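You operate a simulated robot arm through the tools that you are given. There is no shell and no other tool. Be economical: measure what you need, move in short steps, check, and stop when the job is done.

You are at the controls of a simulated two-armed robot. One attempt, no reset.

JOB
Hang both silver short legs on the green-tipped bar and jog the line on.
Fine: one step; isolator on only after hanging, off at the end.

It is judged by the outcome, as a careful person would: the job done as asked, and still so three seconds after it is handed in. It fails if anything else is knocked over, pushed out of place, dropped, spilled or broken.

ROBOT AND FRAMES
Two 7-joint arms with two-finger parallel grippers on one trunk, on a base that drives. Base frame: it is fixed to the floor where the robot stands at the start and does not move with it; the origin is under the middle of the robot, x ahead of it, y to its left, z up; the surface under the hand at the start is at about z = 0.85. Units: m, degrees, N and s.
The left shoulder is at the start at [0.05, 0.168, 1.207], the right one opposite. With the tool pointing down near the work surface each hand reaches from about 0.1 to 0.66 m from the robot's upright axis, wherever it stands, measured 20 degrees to its own side. Places, roughly: arm rail [-1, 1, 1.25]; green-tipped bar [-1, 0.6, 1.4]; line isolator [-0.5, 1.4, 1.4]; on button [-0.5, 1.4, 1.1]; short leg [-0.75, 1.25, 1.25]. Payload 1.57 kg a hand.
The TCP of each hand is the grasp point between the finger pads, 0.03 m short of the fingertips. In the tool frame z runs along the fingers and y along their closing line. Largest opening 0.08 m; finger width 0.017, thickness 0.012; the body of the gripper, 0.04 by 0.082 m, starts 0.08 m behind the TCP.
Orientation is told as [roll, pitch, yaw] about the base's x, y, z axes, in that order, counted from this pose: with the fingers straight down and closing along the base's y, the tool's x points along the base's -x, its y along +y and its z along -z.

CONTROLS
- The arms move only by the tool servo_tool. It takes "left_rows", "right_rows" or both (then of equal length, played together; a hand with none holds still); each is a list of rows, each a list of 3 entries, a list of its own where there are three numbers: the turn, a rotation vector about the base's x, y, z in degrees, then the shift along the base's x, y, z in mm, then the closure, from 0 (fully open) to 1 (shut). In form: [[[ax, ay, az], [tx, ty, tz], hand], ...]. A call has 1 to 20 rows; each row shifts and turns the commanded pose from where the row before left it. Each row takes 0.2 s and may step no farther than 0.05 m and 8.6 degrees from the row before; otherwise, or with a gripper value out of range, the whole call is refused. A pose out of reach is approached as far as the arm can. The call stops where the force on the tool passes 40 N (or 10 N more than at its start, if that is more) or the arm is blocked; 0.2 s more then pass. Each finger travels about 0.045 m/s and halts on what it meets, pressing with about 42 N; the grip force reading is that of the motor and also rises with nothing between the fingers. The clock runs only during rows and for 0.2 s after the last one: add rows that do not move to give the fingers time. The reply holds the time, the measured pose of the TCP, the force on the tool along the base axes, the opening and the grip force, in the units named above and with some noise, with the torque about the TCP (base axes, N m) and any sound that the robot's microphone picked up, and new pictures: "show" is both (left out), scene, wrist or none (wrist: the cameras of the hands that moved).
- Cameras (640 x 400 px; columns grow to the right, rows downward): "scene" is now at [0.1239, -0.0387, 1.4327]; the picture's right is [-0.42, -0.91, 0.00], its down [-0.39, 0.18, -0.90] and it looks along [0.82, -0.38, -0.43] (base axes); focal length 238 px, centre (320, 200). "left" rides on the left gripper at [0.072, 0.007, -0.122] in its tool frame; the picture's right is [-0.09, 1.00, 0.00], its down [-0.84, -0.08, -0.54] and it looks along [-0.54, -0.05, 0.84] (tool axes); focal length 238 px, centre (320, 200). "right" rides on the right gripper at [0.072, -0.007, -0.122] in its tool frame; the picture's right is [0.09, 1.00, 0.00], its down [-0.84, 0.08, -0.54] and it looks along [-0.54, 0.05, 0.84] (tool axes); focal length 238 px, centre (320, 200). There is no depth. A picture from a camera that has moved, and an enlarged one, comes with that camera's place and axes in the base frame and with its lens.
- lift_body(by): slides the trunk up (or, below 0, down) by that many m; the arms and the scene camera ride with it, the base frame stays. It gives what a move gives, with no picture.
- base_move(legs): drives the robot by 1 to 6 legs, each [ahead, left, turn to the left] in m, m and degrees, along the robot's own axes; the way and the turn of a leg run together, so that a leg with both is an arc; at most 1.5 m and 180 degrees a leg. The arms and the cameras ride along, it lands a little off, and it stops where it bumps. It gives what a move gives, and a new picture of the scene camera.
- aim_head(pan, tilt): turns the head with the scene camera to pan (to the left, within 80 degrees either way) and tilt (down, from -29 to 69), counted from straight ahead of the robot. It gives what a move gives, and a new picture of the scene camera.
- zoom(camera, box): a new picture of the part [left, top, right, bottom] of that camera's present view, enlarged. No time passes.
- finish_job(): hands the job in; it is judged then, once.

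Work in short steps. Places have to be worked out from the pictures, the camera data and where the tool is seen: move nearer, look again, correct. Check each grasp and each placing, and mend what went wrong. You have 120 turns and 260 pictures in all, those below and enlarged ones among them. Open the grippers and draw the arms clear of the work before you hand the job in, unless the task says otherwise; then end with one line.

The tools are called after "Call:" as a command line: name --argument value ..., lists and objects as JSON in quotes. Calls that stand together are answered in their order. servo_tool: Moves the arms, as the interface text tells. Its arguments: {"type":"object","properties":{"left_rows":{"type":"array","items":{"type":"array"}},"right_rows":{"type":"array","items":{"type":"array"}},"show":{"type":"string","enum":["both","scene","wrist","none"]}},"required":[]} The other tools are called the same way: lift_body (by) slides the trunk up or down; base_move (legs) drives the base; aim_head (pan, tilt) turns the head that bears the scene camera; zoom (camera, box) takes an enlarged picture of a part of a camera's view; finish_job () hands the job in.

At the start:

```text
time: 0.0
left_position: [0.4583, 0.1211, 1.0001]
left_orientation: [0.1, 0.0, 0.1]
left_contact_force: [0.2, 0.1, -0.4]
left_ft_torque: [-0.01, -0.01, 0.02]
left_gripper_width: 0.0799
left_finger_force: 0.1
right_position: [0.4326, -0.2373, 1.0008]
right_orientation: [0.1, 0.0, 0.0]
right_contact_force: [-0.5, -0.4, -0.5]
right_ft_torque: [-0.01, 0.01, 0.0]
right_gripper_width: 0.08
right_finger_force: 0.0
trunk travel left (down, up): [-0.375, 0.068]
robot x, y, heading: [-0.002, -0.0005, -0.2]
head pan, tilt: [-25.1, 25.6]
```

scene: 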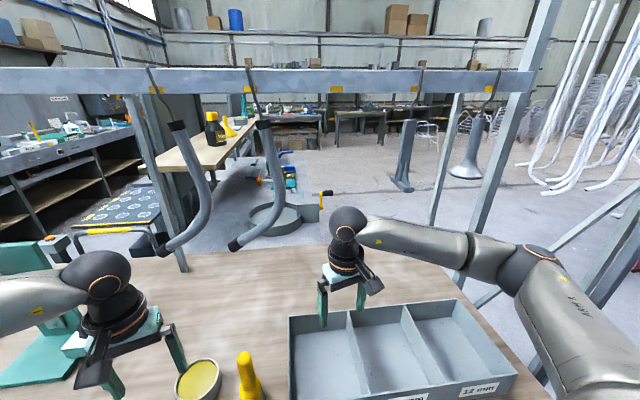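
right: 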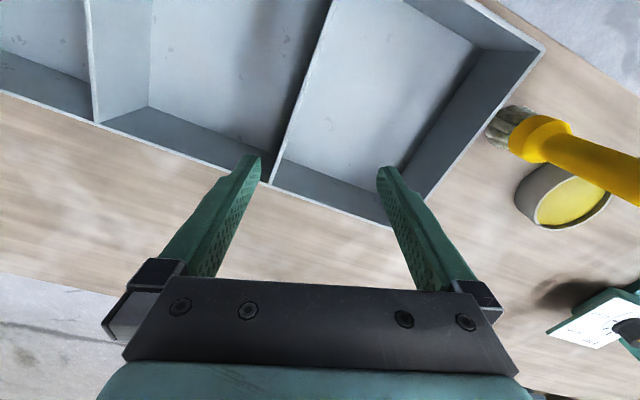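
left: 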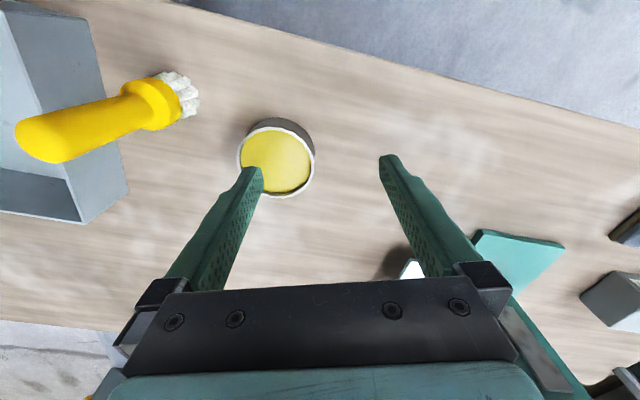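

The front view shows a bench; the named places are behind to my left. I look there first by turning the head left.

Call:
aim_head --pan 80 --tilt 15

```text
time: 1.8
left_position: [0.4589, 0.1219, 1.0]
left_orientation: [0.0, 0.0, 0.1]
left_contact_force: [-0.5, -0.2, -0.4]
left_ft_torque: [-0.04, -0.02, 0.0]
left_gripper_width: 0.0799
left_finger_force: 0.0
right_position: [0.4325, -0.2389, 1.0001]
right_orientation: [0.0, 0.0, -0.1]
right_contact_force: [-0.3, 0.7, 0.4]
right_ft_torque: [-0.03, 0.05, 0.01]
right_gripper_width: 0.0801
right_finger_force: 0.0
trunk travel left (down, up): [-0.375, 0.068]
robot x, y, heading: [0.0005, -0.0016, 0.1]
head pan, tilt: [80.0, 15.0]
camera scene: at [0.0569, 0.0923, 1.4499], right [0.98, -0.17, 0.0], down [-0.05, -0.25, -0.97], along [0.17, 0.95, -0.26], focal length 238 px, centre (320, 200)
```

scene: 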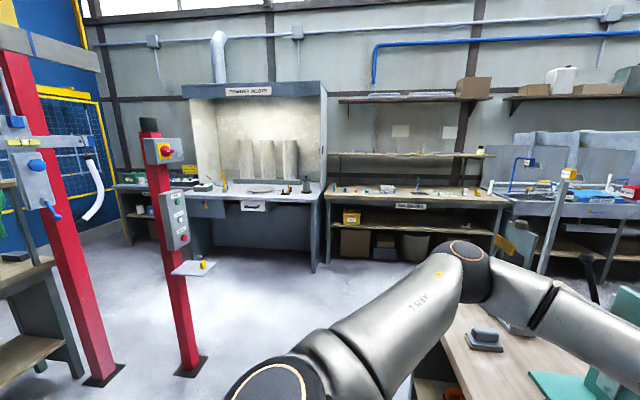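

The post with the isolator and a button box is to the left. I zoom on it before looking the other way.

Call:
zoom --camera "scene" --box '[0, 80, 240, 300]'

Call:
aim_head --pan -80 --tilt 25

```text
1.82 times, centred on (120, 190) of scene
camera zoom: at [0.0569, 0.0923, 1.4499], right [0.98, -0.17, 0.0], down [-0.05, -0.25, -0.97], along [0.17, 0.95, -0.26], focal length 433 px, centre (684, 218)
```

zoom: 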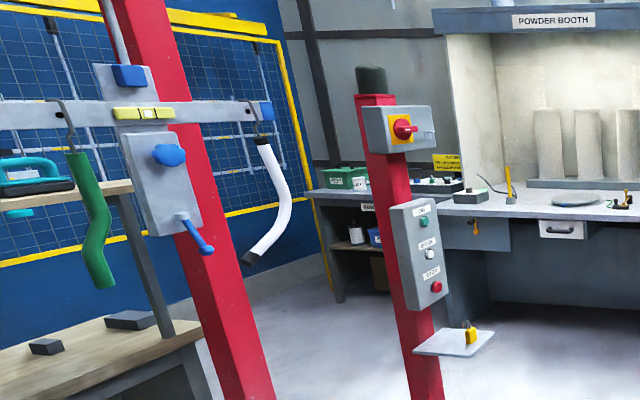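

```text
time: 4.3
left_position: [0.4575, 0.1221, 1.0006]
left_orientation: [0.1, 0.0, 0.1]
left_contact_force: [-0.1, -0.3, -0.4]
left_ft_torque: [-0.01, 0.01, -0.02]
left_gripper_width: 0.0801
left_finger_force: 0.1
right_position: [0.4324, -0.2374, 0.9996]
right_orientation: [-0.1, 0.1, -0.1]
right_contact_force: [-0.2, 0.1, 0.3]
right_ft_torque: [-0.01, -0.01, -0.04]
right_gripper_width: 0.08
right_finger_force: 0.0
trunk travel left (down, up): [-0.375, 0.068]
robot x, y, heading: [-0.0012, 0.0006, 0.2]
head pan, tilt: [-80.0, 25.0]
camera scene: at [0.0566, -0.0904, 1.4336], right [-0.98, -0.17, 0.0], down [-0.07, 0.42, -0.91], along [0.16, -0.89, -0.42], focal length 238 px, centre (320, 200)
```

scene: 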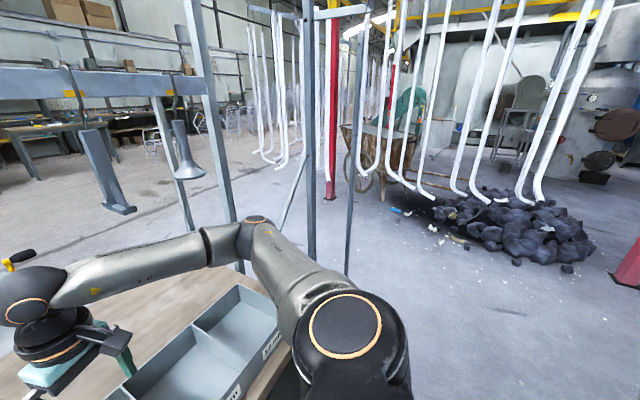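

The rear right is open. I back away from the bench and then turn left to see the line area.

Call:
base_move --legs '[[-0.2, 0, 0]]'

Call:
aim_head --pan 80 --tilt 25

```text
time: 5.9
left_position: [0.256, 0.1216, 1.001]
left_orientation: [0.0, -0.1, 0.2]
left_contact_force: [-0.2, 0.1, 0.3]
left_ft_torque: [0.02, -0.04, -0.02]
left_gripper_width: 0.08
left_finger_force: 0.1
right_position: [0.2291, -0.237, 1.0005]
right_orientation: [0.0, 0.0, -0.2]
right_contact_force: [-0.4, 0.0, 0.9]
right_ft_torque: [-0.02, -0.02, 0.02]
right_gripper_width: 0.08
right_finger_force: 0.0
trunk travel left (down, up): [-0.375, 0.068]
robot x, y, heading: [-0.1985, 0.0019, -0.0]
head pan, tilt: [-80.0, 25.0]
camera scene: at [-0.1467, -0.0904, 1.4337], right [-0.98, -0.17, 0.0], down [-0.07, 0.42, -0.91], along [0.16, -0.89, -0.42], focal length 238 px, centre (320, 200)
```

scene: 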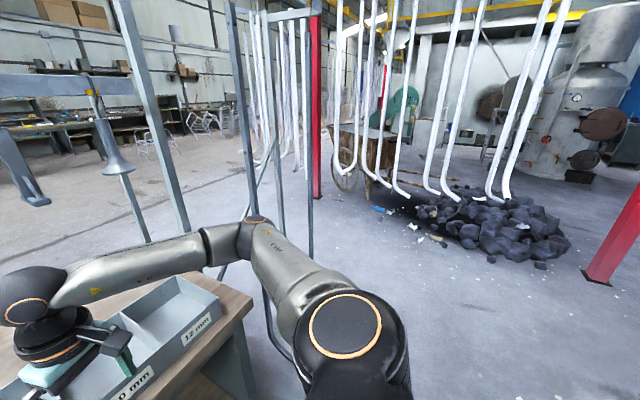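

```text
time: 8.3
left_position: [0.2562, 0.1212, 1.0002]
left_orientation: [-0.1, 0.1, 0.1]
left_contact_force: [-1.1, 0.2, 0.2]
left_ft_torque: [0.04, 0.01, 0.01]
left_gripper_width: 0.0799
left_finger_force: 0.1
right_position: [0.229, -0.2375, 1.0]
right_orientation: [0.0, 0.0, -0.2]
right_contact_force: [-0.7, 0.8, -0.2]
right_ft_torque: [0.01, -0.01, 0.02]
right_gripper_width: 0.08
right_finger_force: 0.1
trunk travel left (down, up): [-0.375, 0.068]
robot x, y, heading: [-0.2049, 0.0035, -0.4]
head pan, tilt: [80.0, 25.0]
camera scene: at [-0.1458, 0.091, 1.4336], right [0.98, -0.17, 0.0], down [-0.07, -0.42, -0.91], along [0.16, 0.89, -0.42], focal length 238 px, centre (320, 200)
```

scene: 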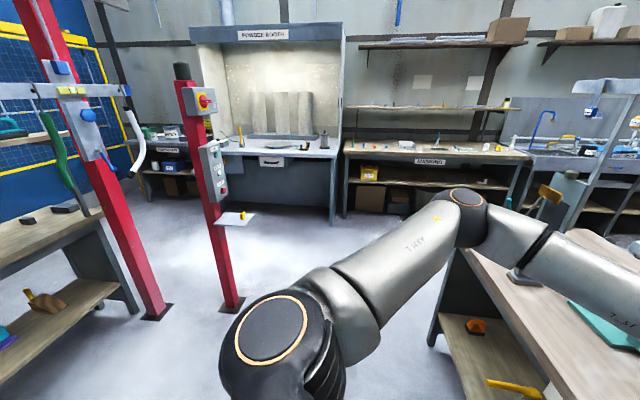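

Clear around me. I turn left 90 degrees in place.

Call:
base_move --legs '[[0, 0, 90]]'

Call:
aim_head --pan 40 --tilt 10

```text
time: 12.6
left_position: [-0.3352, 0.4551, 1.001]
left_orientation: [0.1, -0.2, 91.7]
left_contact_force: [0.5, -0.1, -0.1]
left_ft_torque: [0.03, -0.01, -0.02]
left_gripper_width: 0.08
left_finger_force: 0.0
right_position: [0.0242, 0.4383, 0.9999]
right_orientation: [0.0, 0.1, 91.5]
right_contact_force: [0.1, -0.3, -0.3]
right_ft_torque: [0.03, 0.02, 0.02]
right_gripper_width: 0.08
right_finger_force: 0.0
trunk travel left (down, up): [-0.375, 0.068]
robot x, y, heading: [-0.2024, -0.0007, 91.5]
head pan, tilt: [80.0, 25.0]
camera scene: at [-0.2942, 0.0538, 1.4336], right [0.15, 0.99, 0.0], down [0.42, -0.06, -0.91], along [-0.9, 0.13, -0.42], focal length 238 px, centre (320, 200)
```

scene: 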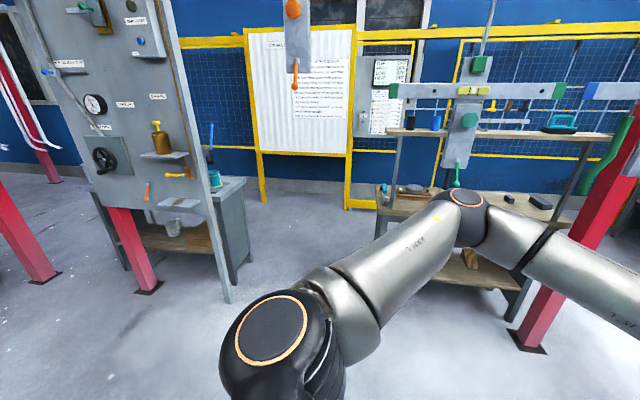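

```text
time: 13.7
left_position: [-0.3359, 0.4561, 0.9997]
left_orientation: [-0.1, 0.0, 91.8]
left_contact_force: [0.5, -0.1, -0.1]
left_ft_torque: [0.0, 0.0, -0.01]
left_gripper_width: 0.0799
left_finger_force: 0.1
right_position: [0.0231, 0.4378, 0.9999]
right_orientation: [-0.1, 0.0, 91.5]
right_contact_force: [0.7, 0.4, 0.3]
right_ft_torque: [-0.02, 0.04, 0.01]
right_gripper_width: 0.08
right_finger_force: 0.1
trunk travel left (down, up): [-0.375, 0.068]
robot x, y, heading: [-0.2031, -0.0019, 91.3]
head pan, tilt: [40.0, 10.0]
camera scene: at [-0.2647, 0.1098, 1.458], right [0.75, 0.66, 0.0], down [0.12, -0.13, -0.98], along [-0.65, 0.74, -0.17], focal length 238 px, centre (320, 200)
```

scene: 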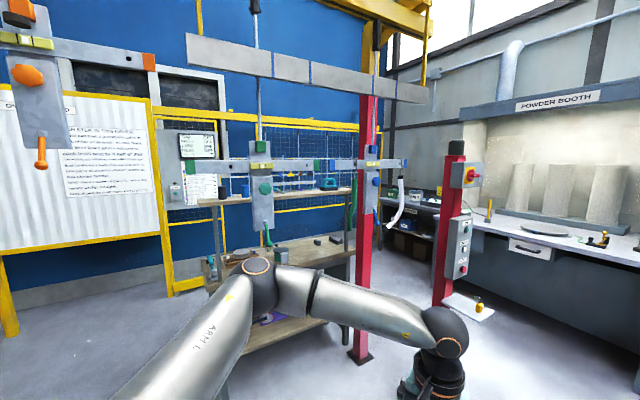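

Three carriers (orange, green, blue tips) hang from an overhead track. I zoom in for detail.

Call:
zoom --camera "scene" --box '[150, 100, 350, 280]'

Call:
zoom --camera "scene" --box '[310, 120, 510, 300]'

Call:
zoom --camera "scene" --box '[0, 0, 160, 180]'

```text
2.22 times, centred on (250, 190) of scene
camera zoom: at [-0.2647, 0.1098, 1.458], right [0.75, 0.66, 0.0], down [0.12, -0.13, -0.98], along [-0.65, 0.74, -0.17], focal length 529 px, centre (476, 222)
```

zoom: 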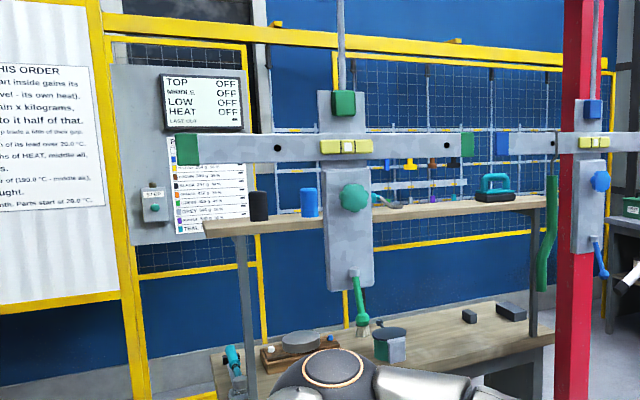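

```text
2.22 times, centred on (410, 210) of scene
camera zoom: at [-0.2647, 0.1098, 1.458], right [0.75, 0.66, 0.0], down [0.12, -0.13, -0.98], along [-0.65, 0.74, -0.17], focal length 529 px, centre (120, 178)
```

zoom: 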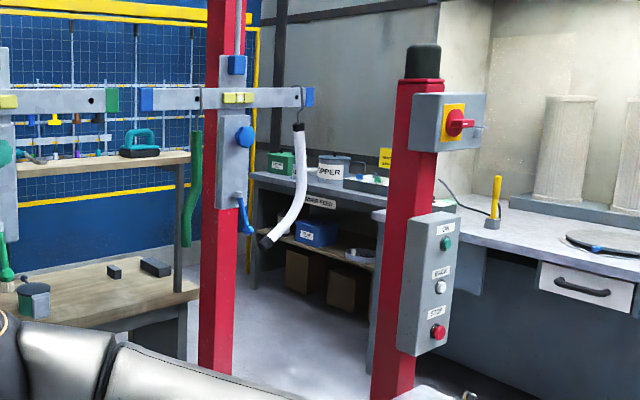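

```text
2.22 times, centred on (80, 90) of scene
camera zoom: at [-0.2647, 0.1098, 1.458], right [0.75, 0.66, 0.0], down [0.12, -0.13, -0.98], along [-0.65, 0.74, -0.17], focal length 529 px, centre (853, 444)
```

zoom: 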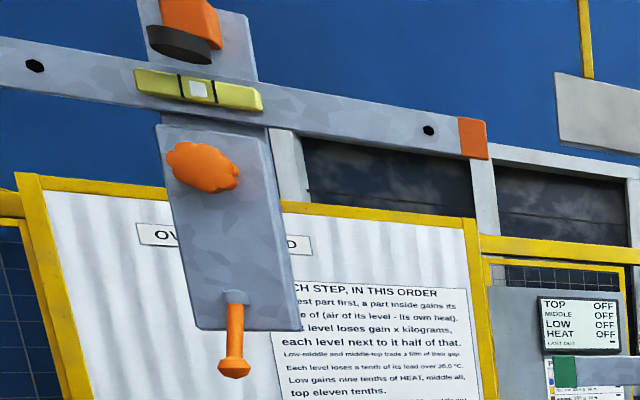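

The board and label list may tell how the line works; I zoom into the text.

Call:
zoom --camera "scene" --box '[50, 90, 165, 200]'

Call:
zoom --camera "scene" --box '[175, 125, 225, 210]'

Call:
zoom --camera "scene" --box '[355, 140, 425, 230]'

```text
3.64 times, centred on (108, 145) of scene
camera zoom: at [-0.2647, 0.1098, 1.458], right [0.75, 0.66, 0.0], down [0.12, -0.13, -0.98], along [-0.65, 0.74, -0.17], focal length 866 px, centre (1093, 400)
```

zoom: 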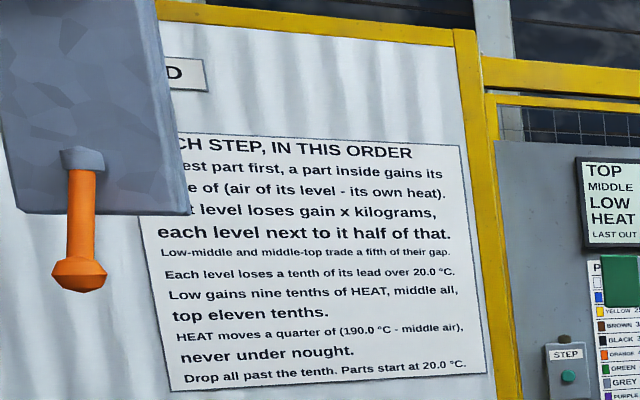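

```text
4.71 times, centred on (200, 168) of scene
camera zoom: at [-0.2647, 0.1098, 1.458], right [0.75, 0.66, 0.0], down [0.12, -0.13, -0.98], along [-0.65, 0.74, -0.17], focal length 1121 px, centre (885, 353)
```

zoom: 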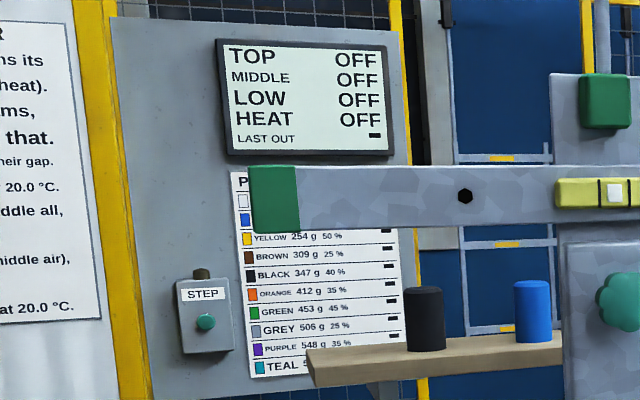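

```text
4.44 times, centred on (390, 185) of scene
camera zoom: at [-0.2647, 0.1098, 1.458], right [0.75, 0.66, 0.0], down [0.12, -0.13, -0.98], along [-0.65, 0.74, -0.17], focal length 1058 px, centre (9, 267)
```

zoom: 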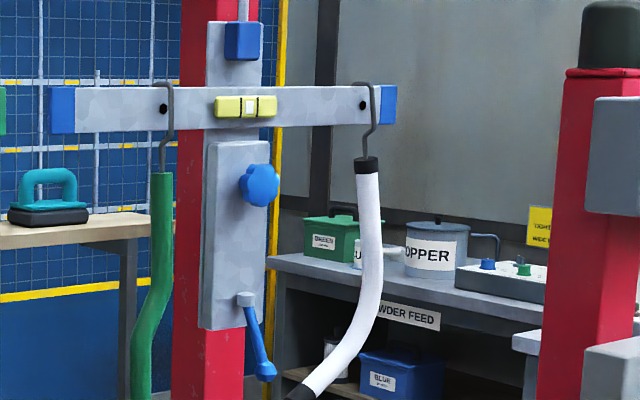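

The blue-tipped bar already carries a green and a white part. I look back at the front rail that carried grey parts to identify them.

Call:
aim_head --pan -80 --tilt 10

Call:
zoom --camera "scene" --box '[160, 100, 420, 280]'

```text
time: 15.7
left_position: [-0.3365, 0.4551, 0.9999]
left_orientation: [0.0, 0.0, 91.7]
left_contact_force: [0.2, -0.2, 0.0]
left_ft_torque: [0.05, -0.05, -0.01]
left_gripper_width: 0.0799
left_finger_force: 0.1
right_position: [0.0228, 0.4383, 0.9996]
right_orientation: [0.0, 0.0, 91.5]
right_contact_force: [0.4, 0.0, 0.0]
right_ft_torque: [-0.02, -0.02, 0.0]
right_gripper_width: 0.08
right_finger_force: 0.1
trunk travel left (down, up): [-0.375, 0.068]
robot x, y, heading: [-0.2003, 0.0019, 91.2]
head pan, tilt: [-80.0, 10.0]
camera scene: at [-0.1119, 0.059, 1.458], right [0.2, -0.98, 0.0], down [-0.17, -0.03, -0.98], along [0.96, 0.2, -0.17], focal length 238 px, centre (320, 200)
```

scene: 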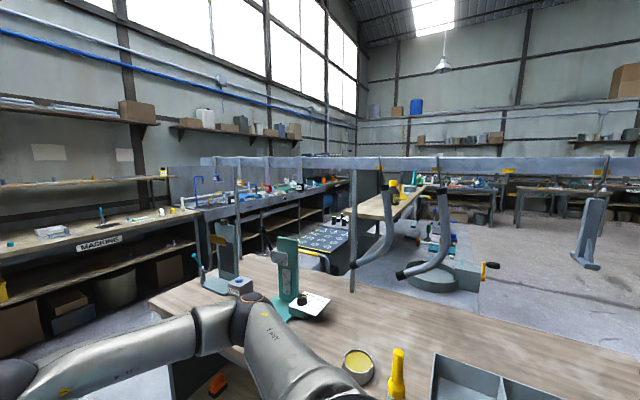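

```text
2.22 times, centred on (290, 190) of scene
camera zoom: at [-0.1119, 0.059, 1.458], right [0.2, -0.98, 0.0], down [-0.17, -0.03, -0.98], along [0.96, 0.2, -0.17], focal length 529 px, centre (387, 222)
```

zoom: 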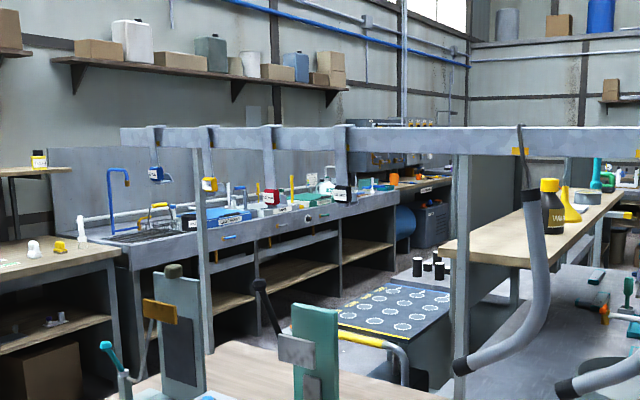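

The place list's "short leg" coincides with the white bent tube with black ends; the same shape in grey hangs twice on the front rail. I zoom on those to confirm.

Call:
zoom --camera "scene" --box '[330, 140, 470, 290]'

Call:
zoom --camera "scene" --box '[480, 130, 640, 290]'

```text
2.67 times, centred on (400, 215) of scene
camera zoom: at [-0.1119, 0.059, 1.458], right [0.2, -0.98, 0.0], down [-0.17, -0.03, -0.98], along [0.96, 0.2, -0.17], focal length 635 px, centre (107, 160)
```

zoom: 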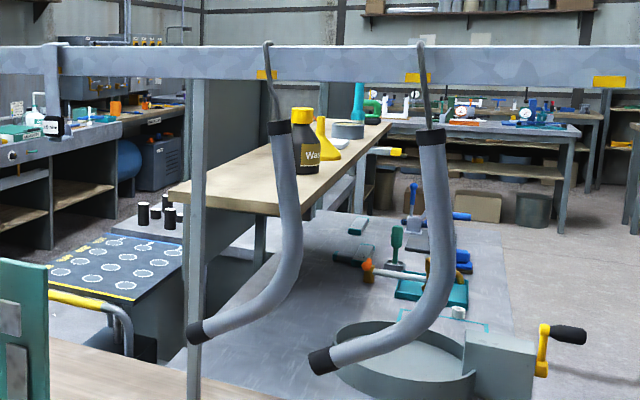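

```text
2.50 times, centred on (560, 210) of scene
camera zoom: at [-0.1119, 0.059, 1.458], right [0.2, -0.98, 0.0], down [-0.17, -0.03, -0.98], along [0.96, 0.2, -0.17], focal length 595 px, centre (-280, 175)
```

zoom: 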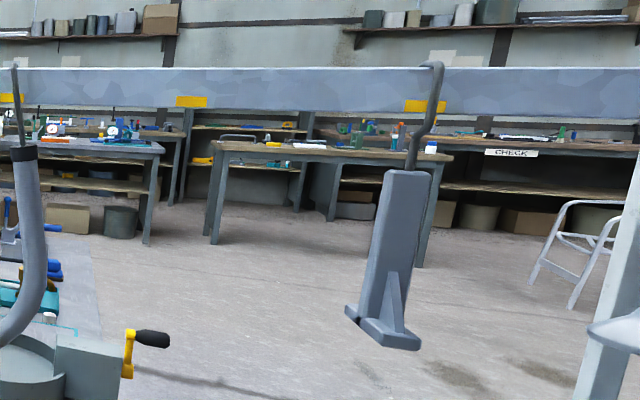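

The two grey bent tubes with black ends on the front rail (about x 0.6, y 0.03 and −0.12, rail top z≈1.46) are the silver short legs. Here in the open I first swing both hands to point forward and raise them.

Call:
servo_tool --left_rows '[[[8.2, 0, 0], [0, -4, 25], 0], [[8.2, 0, 0], [0, -4, 25], 0], [[8.2, 0, 0], [0, -4, 25], 0], [[8.2, 0, 0], [0, -4, 25], 0], [[8.2, 0, 0], [0, -4, 25], 0], [[8.2, 0, 0], [0, -4, 25], 0], [[8.2, 0, 0], [0, -4, 25], 0], [[8.2, 0, 0], [0, -4, 25], 0], [[8.2, 0, 0], [0, -4, 25], 0], [[8.2, 0, 0], [0, -4, 25], 0], [[8, 0, 0], [0, -4, 25], 0]]' --right_rows '[[[8.2, 0, 0], [0, -4, 25], 0], [[8.2, 0, 0], [0, -4, 25], 0], [[8.2, 0, 0], [0, -4, 25], 0], [[8.2, 0, 0], [0, -4, 25], 0], [[8.2, 0, 0], [0, -4, 25], 0], [[8.2, 0, 0], [0, -4, 25], 0], [[8.2, 0, 0], [0, -4, 25], 0], [[8.2, 0, 0], [0, -4, 25], 0], [[8.2, 0, 0], [0, -4, 25], 0], [[8.2, 0, 0], [0, -4, 25], 0], [[8, 0, 0], [0, -4, 25], 0]]' --show "none"

```text
time: 18.1
left_position: [-0.3269, 0.4252, 1.2821]
left_orientation: [-94.9, -88.3, -175.1]
left_contact_force: [-0.7, 0.4, -0.2]
left_ft_torque: [0.0, -0.05, -0.01]
left_gripper_width: 0.0802
left_finger_force: 0.0
left hand out of reach, approached as far as the arm can: row 9, 10, 11
right_position: [0.0205, 0.4591, 1.309]
right_orientation: [-92.9, -88.4, -177.1]
right_contact_force: [0.8, -0.2, 0.2]
right_ft_torque: [-0.01, 0.0, 0.02]
right_gripper_width: 0.0803
right_finger_force: 0.0
right hand out of reach, approached as far as the arm can: row 7, 8, 9, 10, 11
trunk travel left (down, up): [-0.375, 0.068]
robot x, y, heading: [-0.2015, 0.0032, 91.2]
head pan, tilt: [-80.0, 10.0]
```

Hands now point ahead at about z 1.3. I turn back to face the bench and creep forward.

Call:
base_move --legs '[[0, 0, -91.2]]'

Call:
aim_head --pan 0 --tilt 10

```text
time: 22.3
left_position: [0.2238, 0.1255, 1.2819]
left_orientation: [-90.2, -88.3, 90.5]
left_contact_force: [-0.7, 0.0, 1.2]
left_ft_torque: [0.0, 0.01, -0.03]
left_gripper_width: 0.0799
left_finger_force: 0.0
right_position: [0.2575, -0.2217, 1.3086]
right_orientation: [-88.4, -88.6, 88.7]
right_contact_force: [0.3, 0.0, -0.3]
right_ft_torque: [0.05, -0.02, 0.02]
right_gripper_width: 0.0801
right_finger_force: 0.0
trunk travel left (down, up): [-0.375, 0.068]
robot x, y, heading: [-0.1979, 0.0036, 1.9]
head pan, tilt: [-80.0, 10.0]
camera scene: at [-0.1428, -0.0895, 1.458], right [-0.98, -0.21, 0.0], down [-0.04, 0.17, -0.98], along [0.2, -0.96, -0.17], focal length 238 px, centre (320, 200)
```

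scene: 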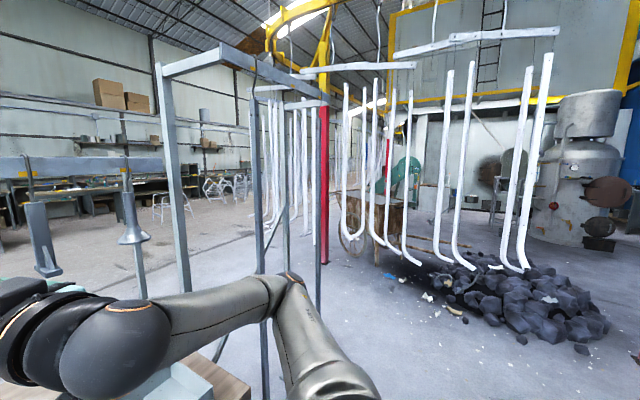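

```text
time: 23.9
left_position: [0.2236, 0.1251, 1.2823]
left_orientation: [-90.2, -88.3, 90.5]
left_contact_force: [0.4, 0.8, 0.4]
left_ft_torque: [-0.01, -0.01, -0.01]
left_gripper_width: 0.0799
left_finger_force: 0.0
right_position: [0.2572, -0.221, 1.3078]
right_orientation: [-88.3, -88.5, 88.7]
right_contact_force: [0.2, 0.3, 0.2]
right_ft_torque: [0.0, 0.01, 0.0]
right_gripper_width: 0.0799
right_finger_force: 0.0
trunk travel left (down, up): [-0.375, 0.068]
robot x, y, heading: [-0.2021, 0.0025, 1.6]
head pan, tilt: [0.0, 10.0]
camera scene: at [-0.0689, 0.0046, 1.458], right [0.03, -1.0, 0.0], down [-0.17, -0.01, -0.98], along [0.98, 0.03, -0.17], focal length 238 px, centre (320, 200)
```

scene: 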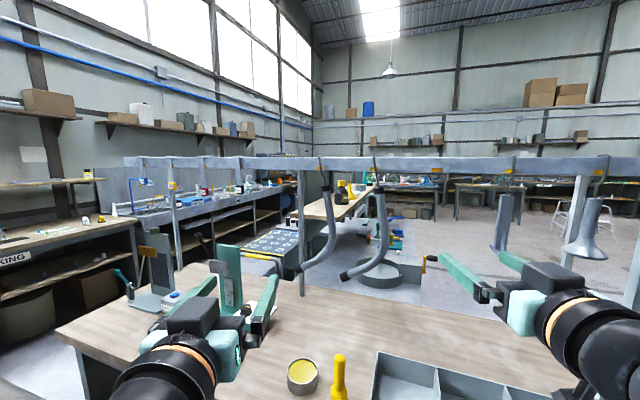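

The hooks sit near y≈0.01 and −0.14. I drive forward 0.15 and straighten up.

Call:
base_move --legs '[[0.15, 0, -1.6]]'

```text
time: 25.2
left_position: [0.3716, 0.1172, 1.2821]
left_orientation: [-88.6, -88.3, 87.4]
left_contact_force: [-0.2, 0.2, 0.2]
left_ft_torque: [0.01, -0.03, 0.01]
left_gripper_width: 0.08
left_finger_force: 0.2
right_position: [0.3982, -0.2308, 1.3082]
right_orientation: [-86.5, -88.5, 85.3]
right_contact_force: [0.4, 0.1, -0.5]
right_ft_torque: [-0.04, -0.03, 0.0]
right_gripper_width: 0.0799
right_finger_force: 0.1
trunk travel left (down, up): [-0.375, 0.068]
robot x, y, heading: [-0.0555, 0.0004, 0.1]
head pan, tilt: [0.0, 10.0]
camera scene: at [0.0769, 0.0037, 1.4579], right [0.01, -1.0, 0.0], down [-0.17, 0.0, -0.98], along [0.98, 0.01, -0.17], focal length 238 px, centre (320, 200)
```

scene: 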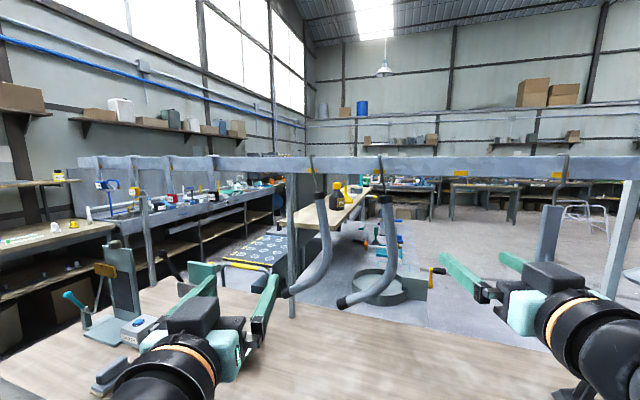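

Lateral alignment next: I bring the hands in line with the two tubes and raise them slightly, and look through the wrist cameras.

Call:
servo_tool --left_rows '[[[0, 0, 0], [4, -24, 8], 0], [[0, 0, 0], [4, -24, 8], 0], [[0, 0, 0], [4, -24, 8], 0], [[0, 0, 0], [0, -20, 8], 0]]' --right_rows '[[[0, 0, 0], [12, 28, 3], 0], [[0, 0, 0], [12, 28, 3], 0], [[0, 0, 0], [12, 28, 3], 0], [[0, 0, 0], [0, 28, 3], 0]]'

```text
time: 26.2
left_position: [0.3834, 0.0267, 1.3138]
left_orientation: [-91.5, -88.4, 90.2]
left_contact_force: [-0.5, 0.2, 0.0]
left_ft_torque: [-0.01, -0.02, -0.01]
left_gripper_width: 0.08
left_finger_force: 0.1
right_position: [0.432, -0.1184, 1.3198]
right_orientation: [-89.6, -88.4, 88.3]
right_contact_force: [-0.2, 0.2, 0.8]
right_ft_torque: [-0.01, -0.02, -0.01]
right_gripper_width: 0.0799
right_finger_force: 0.1
trunk travel left (down, up): [-0.375, 0.068]
robot x, y, heading: [-0.0563, 0.0022, 0.3]
head pan, tilt: [0.0, 10.0]
camera scene: at [0.0756, 0.0038, 1.458], right [0.01, -1.0, 0.0], down [-0.17, 0.0, -0.98], along [0.98, 0.01, -0.17], focal length 238 px, centre (320, 200)
camera right: at [0.3092, -0.1228, 1.2484], right [0.02, 0.99, -0.12], down [-0.54, 0.11, 0.83], along [0.84, 0.04, 0.54], focal length 238 px, centre (320, 200)
camera left: at [0.2609, 0.0333, 1.2434], right [0.02, 1.0, 0.06], down [-0.54, -0.04, 0.84], along [0.84, -0.05, 0.54], focal length 238 px, centre (320, 200)
```

scene: 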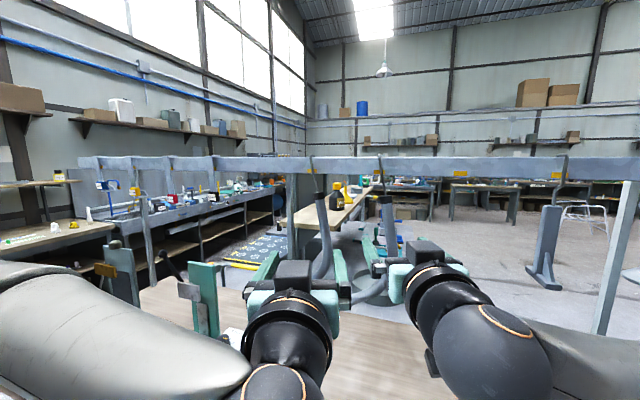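
right: 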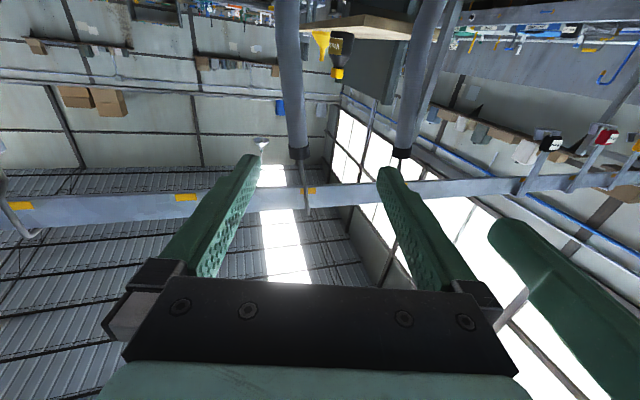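
left: 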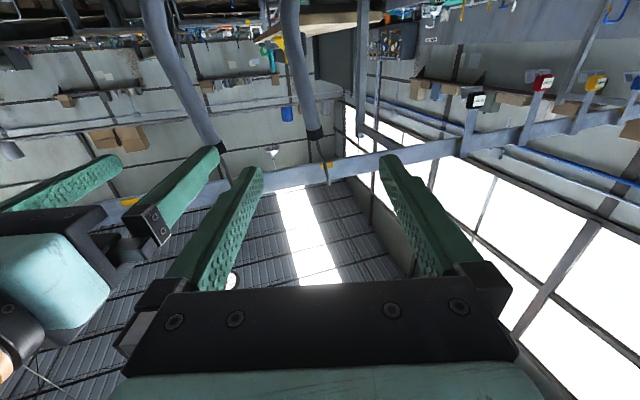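

Triangulation from the wrist cameras gives tube tops at about (0.63, 0.005) and (0.63, −0.145), cap bottom z≈1.37. I align laterally and in height, then roll forward 0.08.

Call:
servo_tool --left_rows '[[[0, 0, 0], [0, -11, 10], 0], [[0, 0, 0], [0, -11, 10], 0]]' --right_rows '[[[0, 0, 0], [0, -13, 7], 0], [[0, 0, 0], [0, -13, 7], 0]]' --show "none"

Call:
base_move --legs '[[0.08, 0, 0]]'

Call:
servo_tool --left_rows '[[[0, 0, 0], [20, 0, 0], 0], [[0, 0, 0], [20, 0, 0], 0]]' --right_rows '[[[0, 0, 0], [10, 0, 0], 0], [[0, 0, 0], [10, 0, 0], 0]]' --show "wrist"

```text
time: 26.8
left_position: [0.3823, 0.0032, 1.3346]
left_orientation: [-88.5, -88.4, 87.3]
left_contact_force: [-0.1, -0.3, 0.2]
left_ft_torque: [-0.01, 0.01, 0.0]
left_gripper_width: 0.08
left_finger_force: 0.0
right_position: [0.4332, -0.1446, 1.3332]
right_orientation: [-90.1, -88.5, 88.8]
right_contact_force: [-0.4, -0.1, -1.1]
right_ft_torque: [0.01, 0.01, -0.01]
right_gripper_width: 0.08
right_finger_force: 0.0
trunk travel left (down, up): [-0.375, 0.068]
robot x, y, heading: [-0.0552, 0.0025, 0.4]
head pan, tilt: [0.0, 10.0]
```

```text
time: 27.9
left_position: [0.4648, 0.003, 1.3331]
left_orientation: [-88.8, -88.3, 87.6]
left_contact_force: [1.6, 0.2, -0.2]
left_ft_torque: [-0.01, -0.04, -0.01]
left_gripper_width: 0.0802
left_finger_force: 0.1
right_position: [0.5132, -0.1444, 1.333]
right_orientation: [-86.8, -88.5, 85.5]
right_contact_force: [-0.8, 0.2, 0.2]
right_ft_torque: [-0.01, -0.02, 0.0]
right_gripper_width: 0.08
right_finger_force: 0.1
trunk travel left (down, up): [-0.375, 0.068]
robot x, y, heading: [0.0218, 0.0029, 0.1]
head pan, tilt: [0.0, 10.0]
camera scene: at [0.1566, 0.0039, 1.4579], right [0.0, -1.0, 0.0], down [-0.17, 0.0, -0.98], along [0.98, 0.0, -0.17], focal length 238 px, centre (320, 200)
```

scene: 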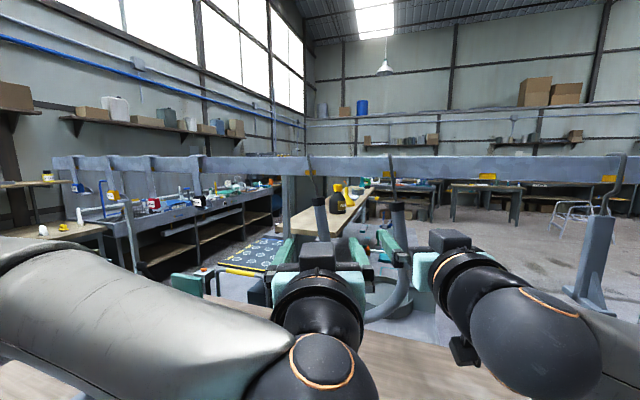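

```text
time: 28.5
left_position: [0.5029, 0.0024, 1.3342]
left_orientation: [-91.1, -88.3, 89.9]
left_contact_force: [-0.8, 0.1, 0.0]
left_ft_torque: [0.02, 0.02, 0.01]
left_gripper_width: 0.0798
left_finger_force: 0.1
right_position: [0.5321, -0.1445, 1.3325]
right_orientation: [-88.9, -88.5, 87.6]
right_contact_force: [-0.3, 0.7, -0.4]
right_ft_torque: [-0.01, -0.01, -0.02]
right_gripper_width: 0.0798
right_finger_force: 0.2
trunk travel left (down, up): [-0.375, 0.068]
robot x, y, heading: [0.0243, 0.0008, 0.4]
head pan, tilt: [0.0, 10.0]
camera right: at [0.4095, -0.15, 1.2621], right [0.02, 0.99, -0.12], down [-0.54, 0.11, 0.83], along [0.84, 0.05, 0.54], focal length 238 px, centre (320, 200)
camera left: at [0.381, 0.01, 1.2617], right [0.02, 1.0, 0.06], down [-0.54, -0.04, 0.84], along [0.84, -0.05, 0.54], focal length 238 px, centre (320, 200)
```

right: 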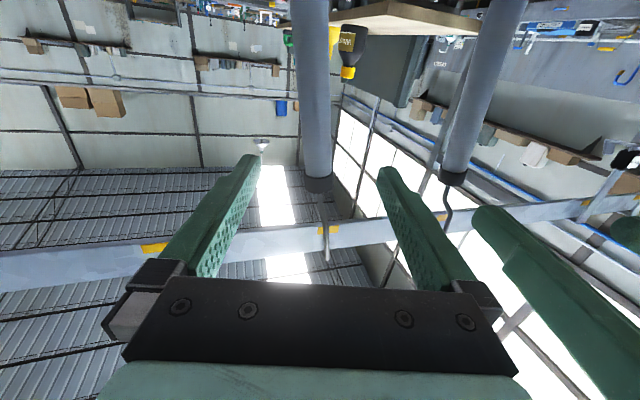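
left: 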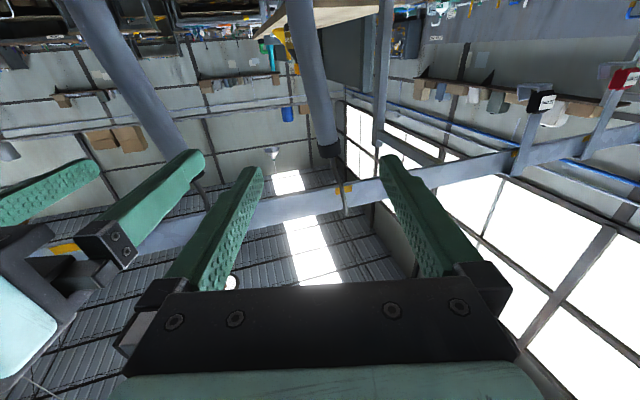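

Both tubes lie centred between the open fingers (A at x≈0.655, B at x≈0.61). I advance both hands onto them.

Call:
servo_tool --left_rows '[[[0, 0, 0], [25, 0, 0], 0], [[0, 0, 0], [25, 0, 0], 0], [[0, 0, 0], [25, 0, 0], 0], [[0, 0, 0], [25, 1, 0], 0], [[0, 0, 0], [20, 1, 0], 0], [[0, 0, 0], [15, 1, 0], 0]]' --right_rows '[[[0, 0, 0], [15, 0, 0], 0], [[0, 0, 0], [15, 0, 0], 0], [[0, 0, 0], [15, 0, 0], 0], [[0, 0, 0], [15, 0, 0], 0], [[0, 0, 0], [10, 0, 0], 0], [[0, 0, 0], [8, 0, 0], 0]]'

```text
time: 29.9
left_position: [0.6389, 0.0062, 1.3335]
left_orientation: [-90.1, -88.4, 88.7]
left_contact_force: [-0.3, -0.5, 0.1]
left_ft_torque: [-0.02, 0.01, 0.04]
left_gripper_width: 0.08
left_finger_force: 0.1
right_position: [0.6103, -0.1431, 1.3316]
right_orientation: [-87.6, -88.5, 86.5]
right_contact_force: [-0.2, -0.4, 0.2]
right_ft_torque: [0.03, -0.02, -0.01]
right_gripper_width: 0.0802
right_finger_force: 0.1
trunk travel left (down, up): [-0.375, 0.068]
robot x, y, heading: [0.0222, 0.0053, 0.3]
head pan, tilt: [0.0, 10.0]
camera scene: at [0.1559, 0.0039, 1.458], right [0.0, -1.0, 0.0], down [-0.17, 0.0, -0.98], along [0.98, 0.0, -0.17], focal length 238 px, centre (320, 200)
camera right: at [0.4881, -0.1499, 1.2614], right [0.02, 0.99, -0.12], down [-0.54, 0.11, 0.83], along [0.84, 0.05, 0.54], focal length 238 px, centre (320, 200)
camera left: at [0.5167, 0.0133, 1.2618], right [0.02, 1.0, 0.06], down [-0.54, -0.04, 0.84], along [0.84, -0.05, 0.54], focal length 238 px, centre (320, 200)
```

scene: 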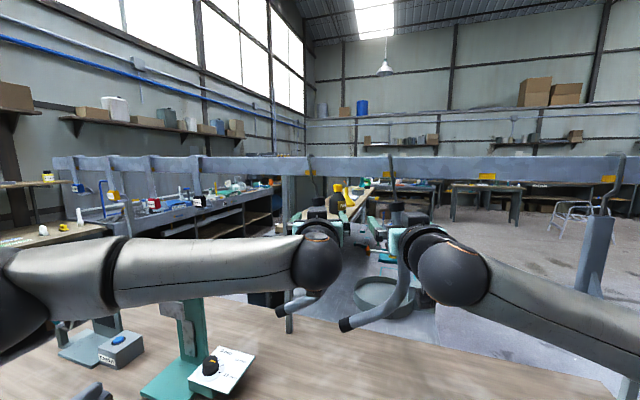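
right: 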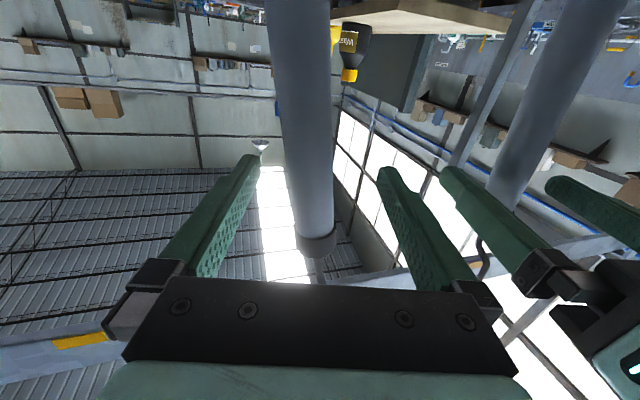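
left: 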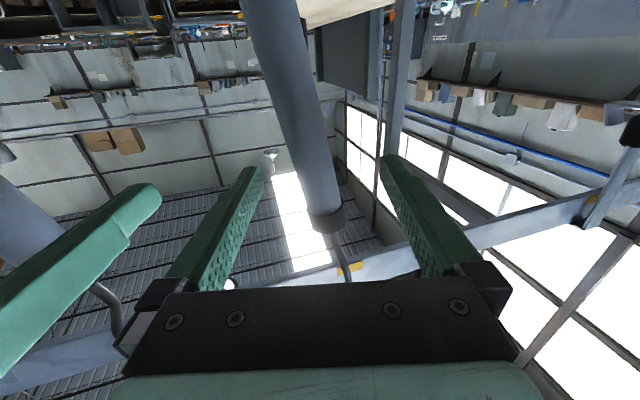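

Right tube is at the TCP; left needs ~15 mm more. I advance the left and close both grippers.

Call:
servo_tool --left_rows '[[[0, 0, 0], [15, 2, 0], 0], [[0, 0, 0], [0, 0, 0], 0.3], [[0, 0, 0], [0, 0, 0], 0.6], [[0, 0, 0], [0, 0, 0], 1], [[0, 0, 0], [0, 0, 0], 1], [[0, 0, 0], [0, 0, 0], 1]]' --right_rows '[[[0, 0, 0], [0, 0, 0], 0], [[0, 0, 0], [0, 0, 0], 0.3], [[0, 0, 0], [0, 0, 0], 0.6], [[0, 0, 0], [0, 0, 0], 1], [[0, 0, 0], [0, 0, 0], 1], [[0, 0, 0], [0, 0, 0], 1]]' --show "wrist"

```text
time: 31.3
left_position: [0.6529, 0.008, 1.3352]
left_orientation: [-89.4, -88.3, 88.1]
left_contact_force: [0.3, 0.9, -0.4]
left_ft_torque: [-0.08, -0.01, 0.01]
left_gripper_width: 0.0233
left_finger_force: 26.6
right_position: [0.6097, -0.1452, 1.3328]
right_orientation: [-87.5, -88.6, 86.3]
right_contact_force: [-0.2, 0.0, 0.5]
right_ft_torque: [-0.06, -0.01, 0.0]
right_gripper_width: 0.0234
right_finger_force: 27.1
trunk travel left (down, up): [-0.375, 0.068]
robot x, y, heading: [0.021, 0.0054, 0.3]
head pan, tilt: [0.0, 10.0]
camera right: at [0.4879, -0.15, 1.2615], right [0.02, 0.99, -0.12], down [-0.54, 0.11, 0.84], along [0.84, 0.05, 0.54], focal length 238 px, centre (320, 200)
camera left: at [0.5315, 0.015, 1.2628], right [0.02, 1.0, 0.06], down [-0.54, -0.04, 0.84], along [0.84, -0.05, 0.54], focal length 238 px, centre (320, 200)
```

right: 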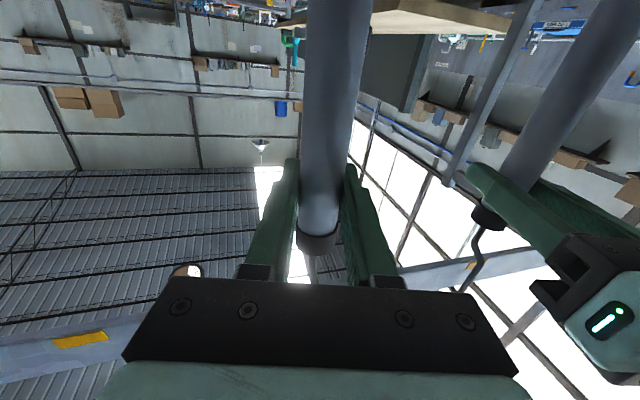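
left: 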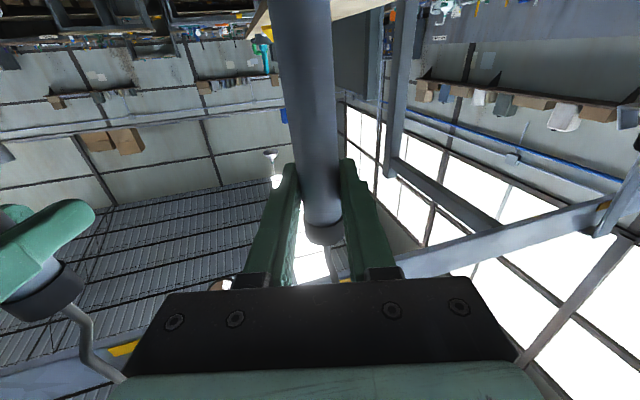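

Both gripped (23 mm tubes). I lift slowly by 50 mm to see the hooks come clear of the rail.

Call:
servo_tool --left_rows '[[[0, 0, 0], [0, 0, 10], 1], [[0, 0, 0], [0, 0, 10], 1], [[0, 0, 0], [0, 0, 10], 1], [[0, 0, 0], [0, 0, 10], 1], [[0, 0, 0], [0, 0, 10], 1]]' --right_rows '[[[0, 0, 0], [0, 0, 10], 1], [[0, 0, 0], [0, 0, 10], 1], [[0, 0, 0], [0, 0, 10], 1], [[0, 0, 0], [0, 0, 10], 1], [[0, 0, 0], [0, 0, 10], 1]]'

Call:
zoom --camera "scene" --box '[220, 100, 480, 260]'

```text
time: 32.5
left_position: [0.6517, 0.0069, 1.3836]
left_orientation: [-84.9, -88.5, 83.5]
left_contact_force: [-0.5, 1.5, -6.7]
left_ft_torque: [-0.1, 0.09, -0.02]
left_gripper_width: 0.023
left_finger_force: 35.9
right_position: [0.6091, -0.1437, 1.38]
right_orientation: [-74.7, -88.3, 73.6]
right_contact_force: [-15.0, -0.4, -15.2]
right_ft_torque: [-0.06, -0.59, 0.04]
right_gripper_width: 0.0234
right_finger_force: 35.4
trunk travel left (down, up): [-0.375, 0.068]
robot x, y, heading: [0.0261, 0.0008, 0.1]
head pan, tilt: [0.0, 10.0]
camera scene: at [0.1549, 0.0036, 1.4576], right [0.0, -1.0, 0.0], down [-0.17, 0.0, -0.98], along [0.98, 0.0, -0.17], focal length 238 px, centre (320, 200)
camera right: at [0.4857, -0.1499, 1.3103], right [0.02, 0.99, -0.12], down [-0.53, 0.11, 0.84], along [0.85, 0.05, 0.53], focal length 238 px, centre (320, 200)
camera left: at [0.5296, 0.0145, 1.3109], right [0.02, 1.0, 0.06], down [-0.54, -0.04, 0.84], along [0.84, -0.05, 0.54], focal length 238 px, centre (320, 200)
```

scene: 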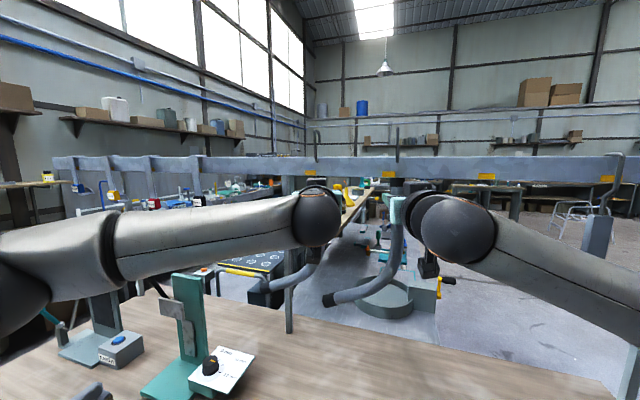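
right: 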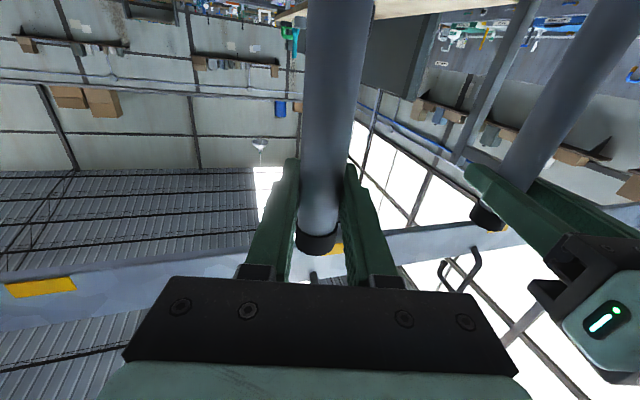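
left: 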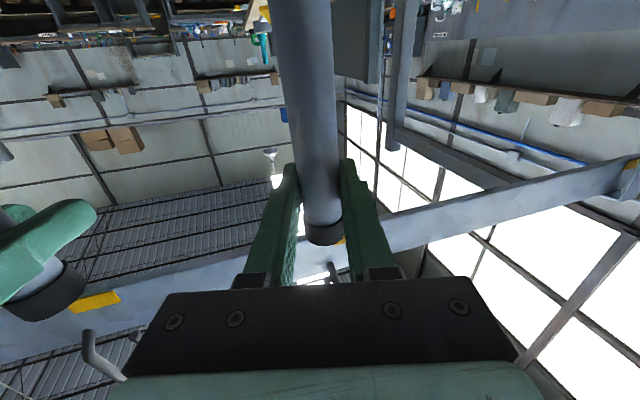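

```text
2.46 times, centred on (350, 180) of scene
camera zoom: at [0.1549, 0.0036, 1.4576], right [0.0, -1.0, 0.0], down [-0.17, 0.0, -0.98], along [0.98, 0.0, -0.17], focal length 586 px, centre (246, 249)
```

zoom: 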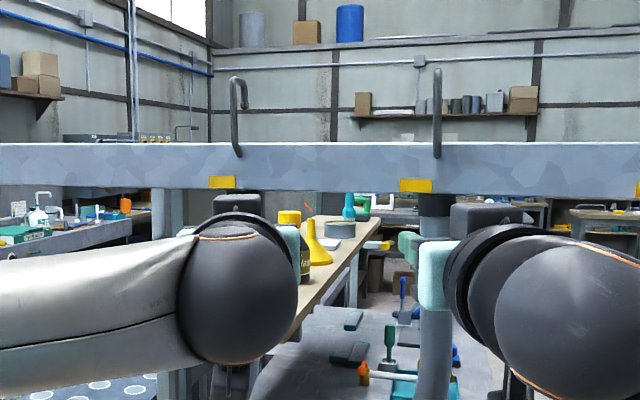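

Both hook tails appear above the rail top; the right leg's cap rubs the rail, so I stop lifting and pull both back toward me.

Call:
servo_tool --left_rows '[[[0, 0, 0], [-6, 0, 0], 1], [[0, 0, 0], [-15, 0, 0], 1], [[0, 0, 0], [-20, 0, 0], 1], [[0, 0, 0], [-20, 0, 0], 1], [[0, 0, 0], [-20, 0, 0], 1]]' --right_rows '[[[0, 0, 0], [-6, 0, 0], 1], [[0, 0, 0], [-15, 0, 0], 1], [[0, 0, 0], [-20, 0, 0], 1], [[0, 0, 0], [-20, 0, 0], 1], [[0, 0, 0], [-20, 0, 0], 1]]'

Call:
zoom --camera "scene" --box '[220, 80, 480, 240]'

```text
time: 33.7
left_position: [0.5722, 0.0085, 1.3872]
left_orientation: [-91.0, -88.4, 89.6]
left_contact_force: [-0.5, -0.6, -1.3]
left_ft_torque: [0.0, 0.04, -0.01]
left_gripper_width: 0.023
left_finger_force: 35.9
right_position: [0.5273, -0.1444, 1.3834]
right_orientation: [-90.5, -88.6, 89.3]
right_contact_force: [0.2, -0.2, -1.7]
right_ft_torque: [-0.07, 0.03, 0.01]
right_gripper_width: 0.0233
right_finger_force: 35.9
trunk travel left (down, up): [-0.375, 0.068]
robot x, y, heading: [0.0203, 0.0078, 0.3]
head pan, tilt: [0.0, 10.0]
camera scene: at [0.1554, 0.0039, 1.458], right [0.0, -1.0, 0.0], down [-0.17, 0.0, -0.98], along [0.98, 0.0, -0.17], focal length 238 px, centre (320, 200)
camera right: at [0.4055, -0.1495, 1.3119], right [0.02, 0.99, -0.12], down [-0.54, 0.11, 0.83], along [0.84, 0.04, 0.54], focal length 238 px, centre (320, 200)
camera left: at [0.4497, 0.0153, 1.3138], right [0.02, 1.0, 0.06], down [-0.54, -0.04, 0.84], along [0.84, -0.05, 0.54], focal length 238 px, centre (320, 200)
```

scene: 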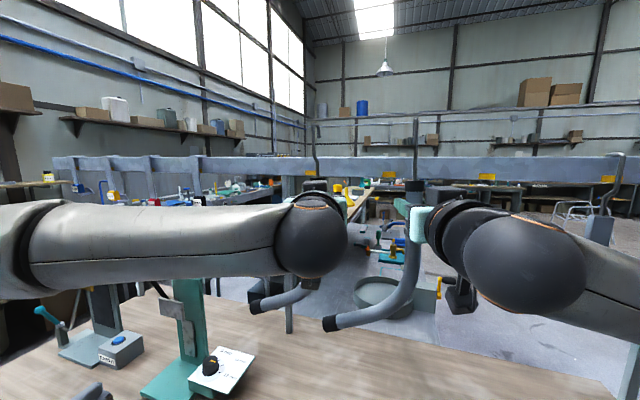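
right: 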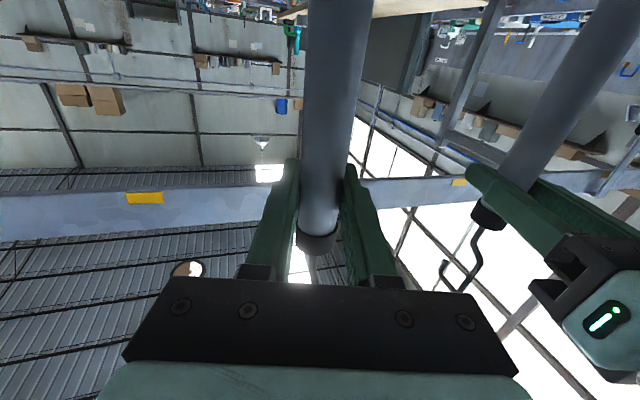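
left: 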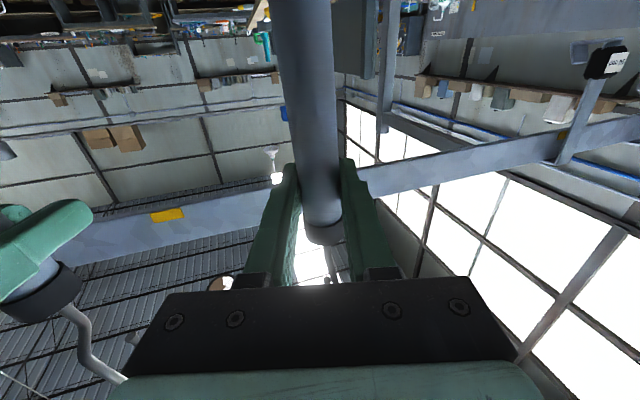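

```text
2.46 times, centred on (350, 160) of scene
camera zoom: at [0.1554, 0.0039, 1.458], right [0.0, -1.0, 0.0], down [-0.17, 0.0, -0.98], along [0.98, 0.0, -0.17], focal length 586 px, centre (246, 298)
```

zoom: 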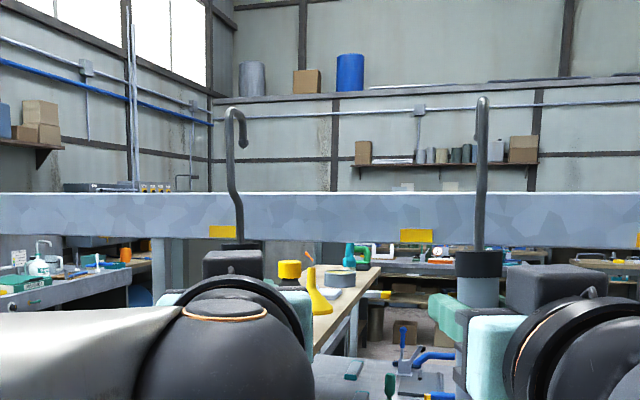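

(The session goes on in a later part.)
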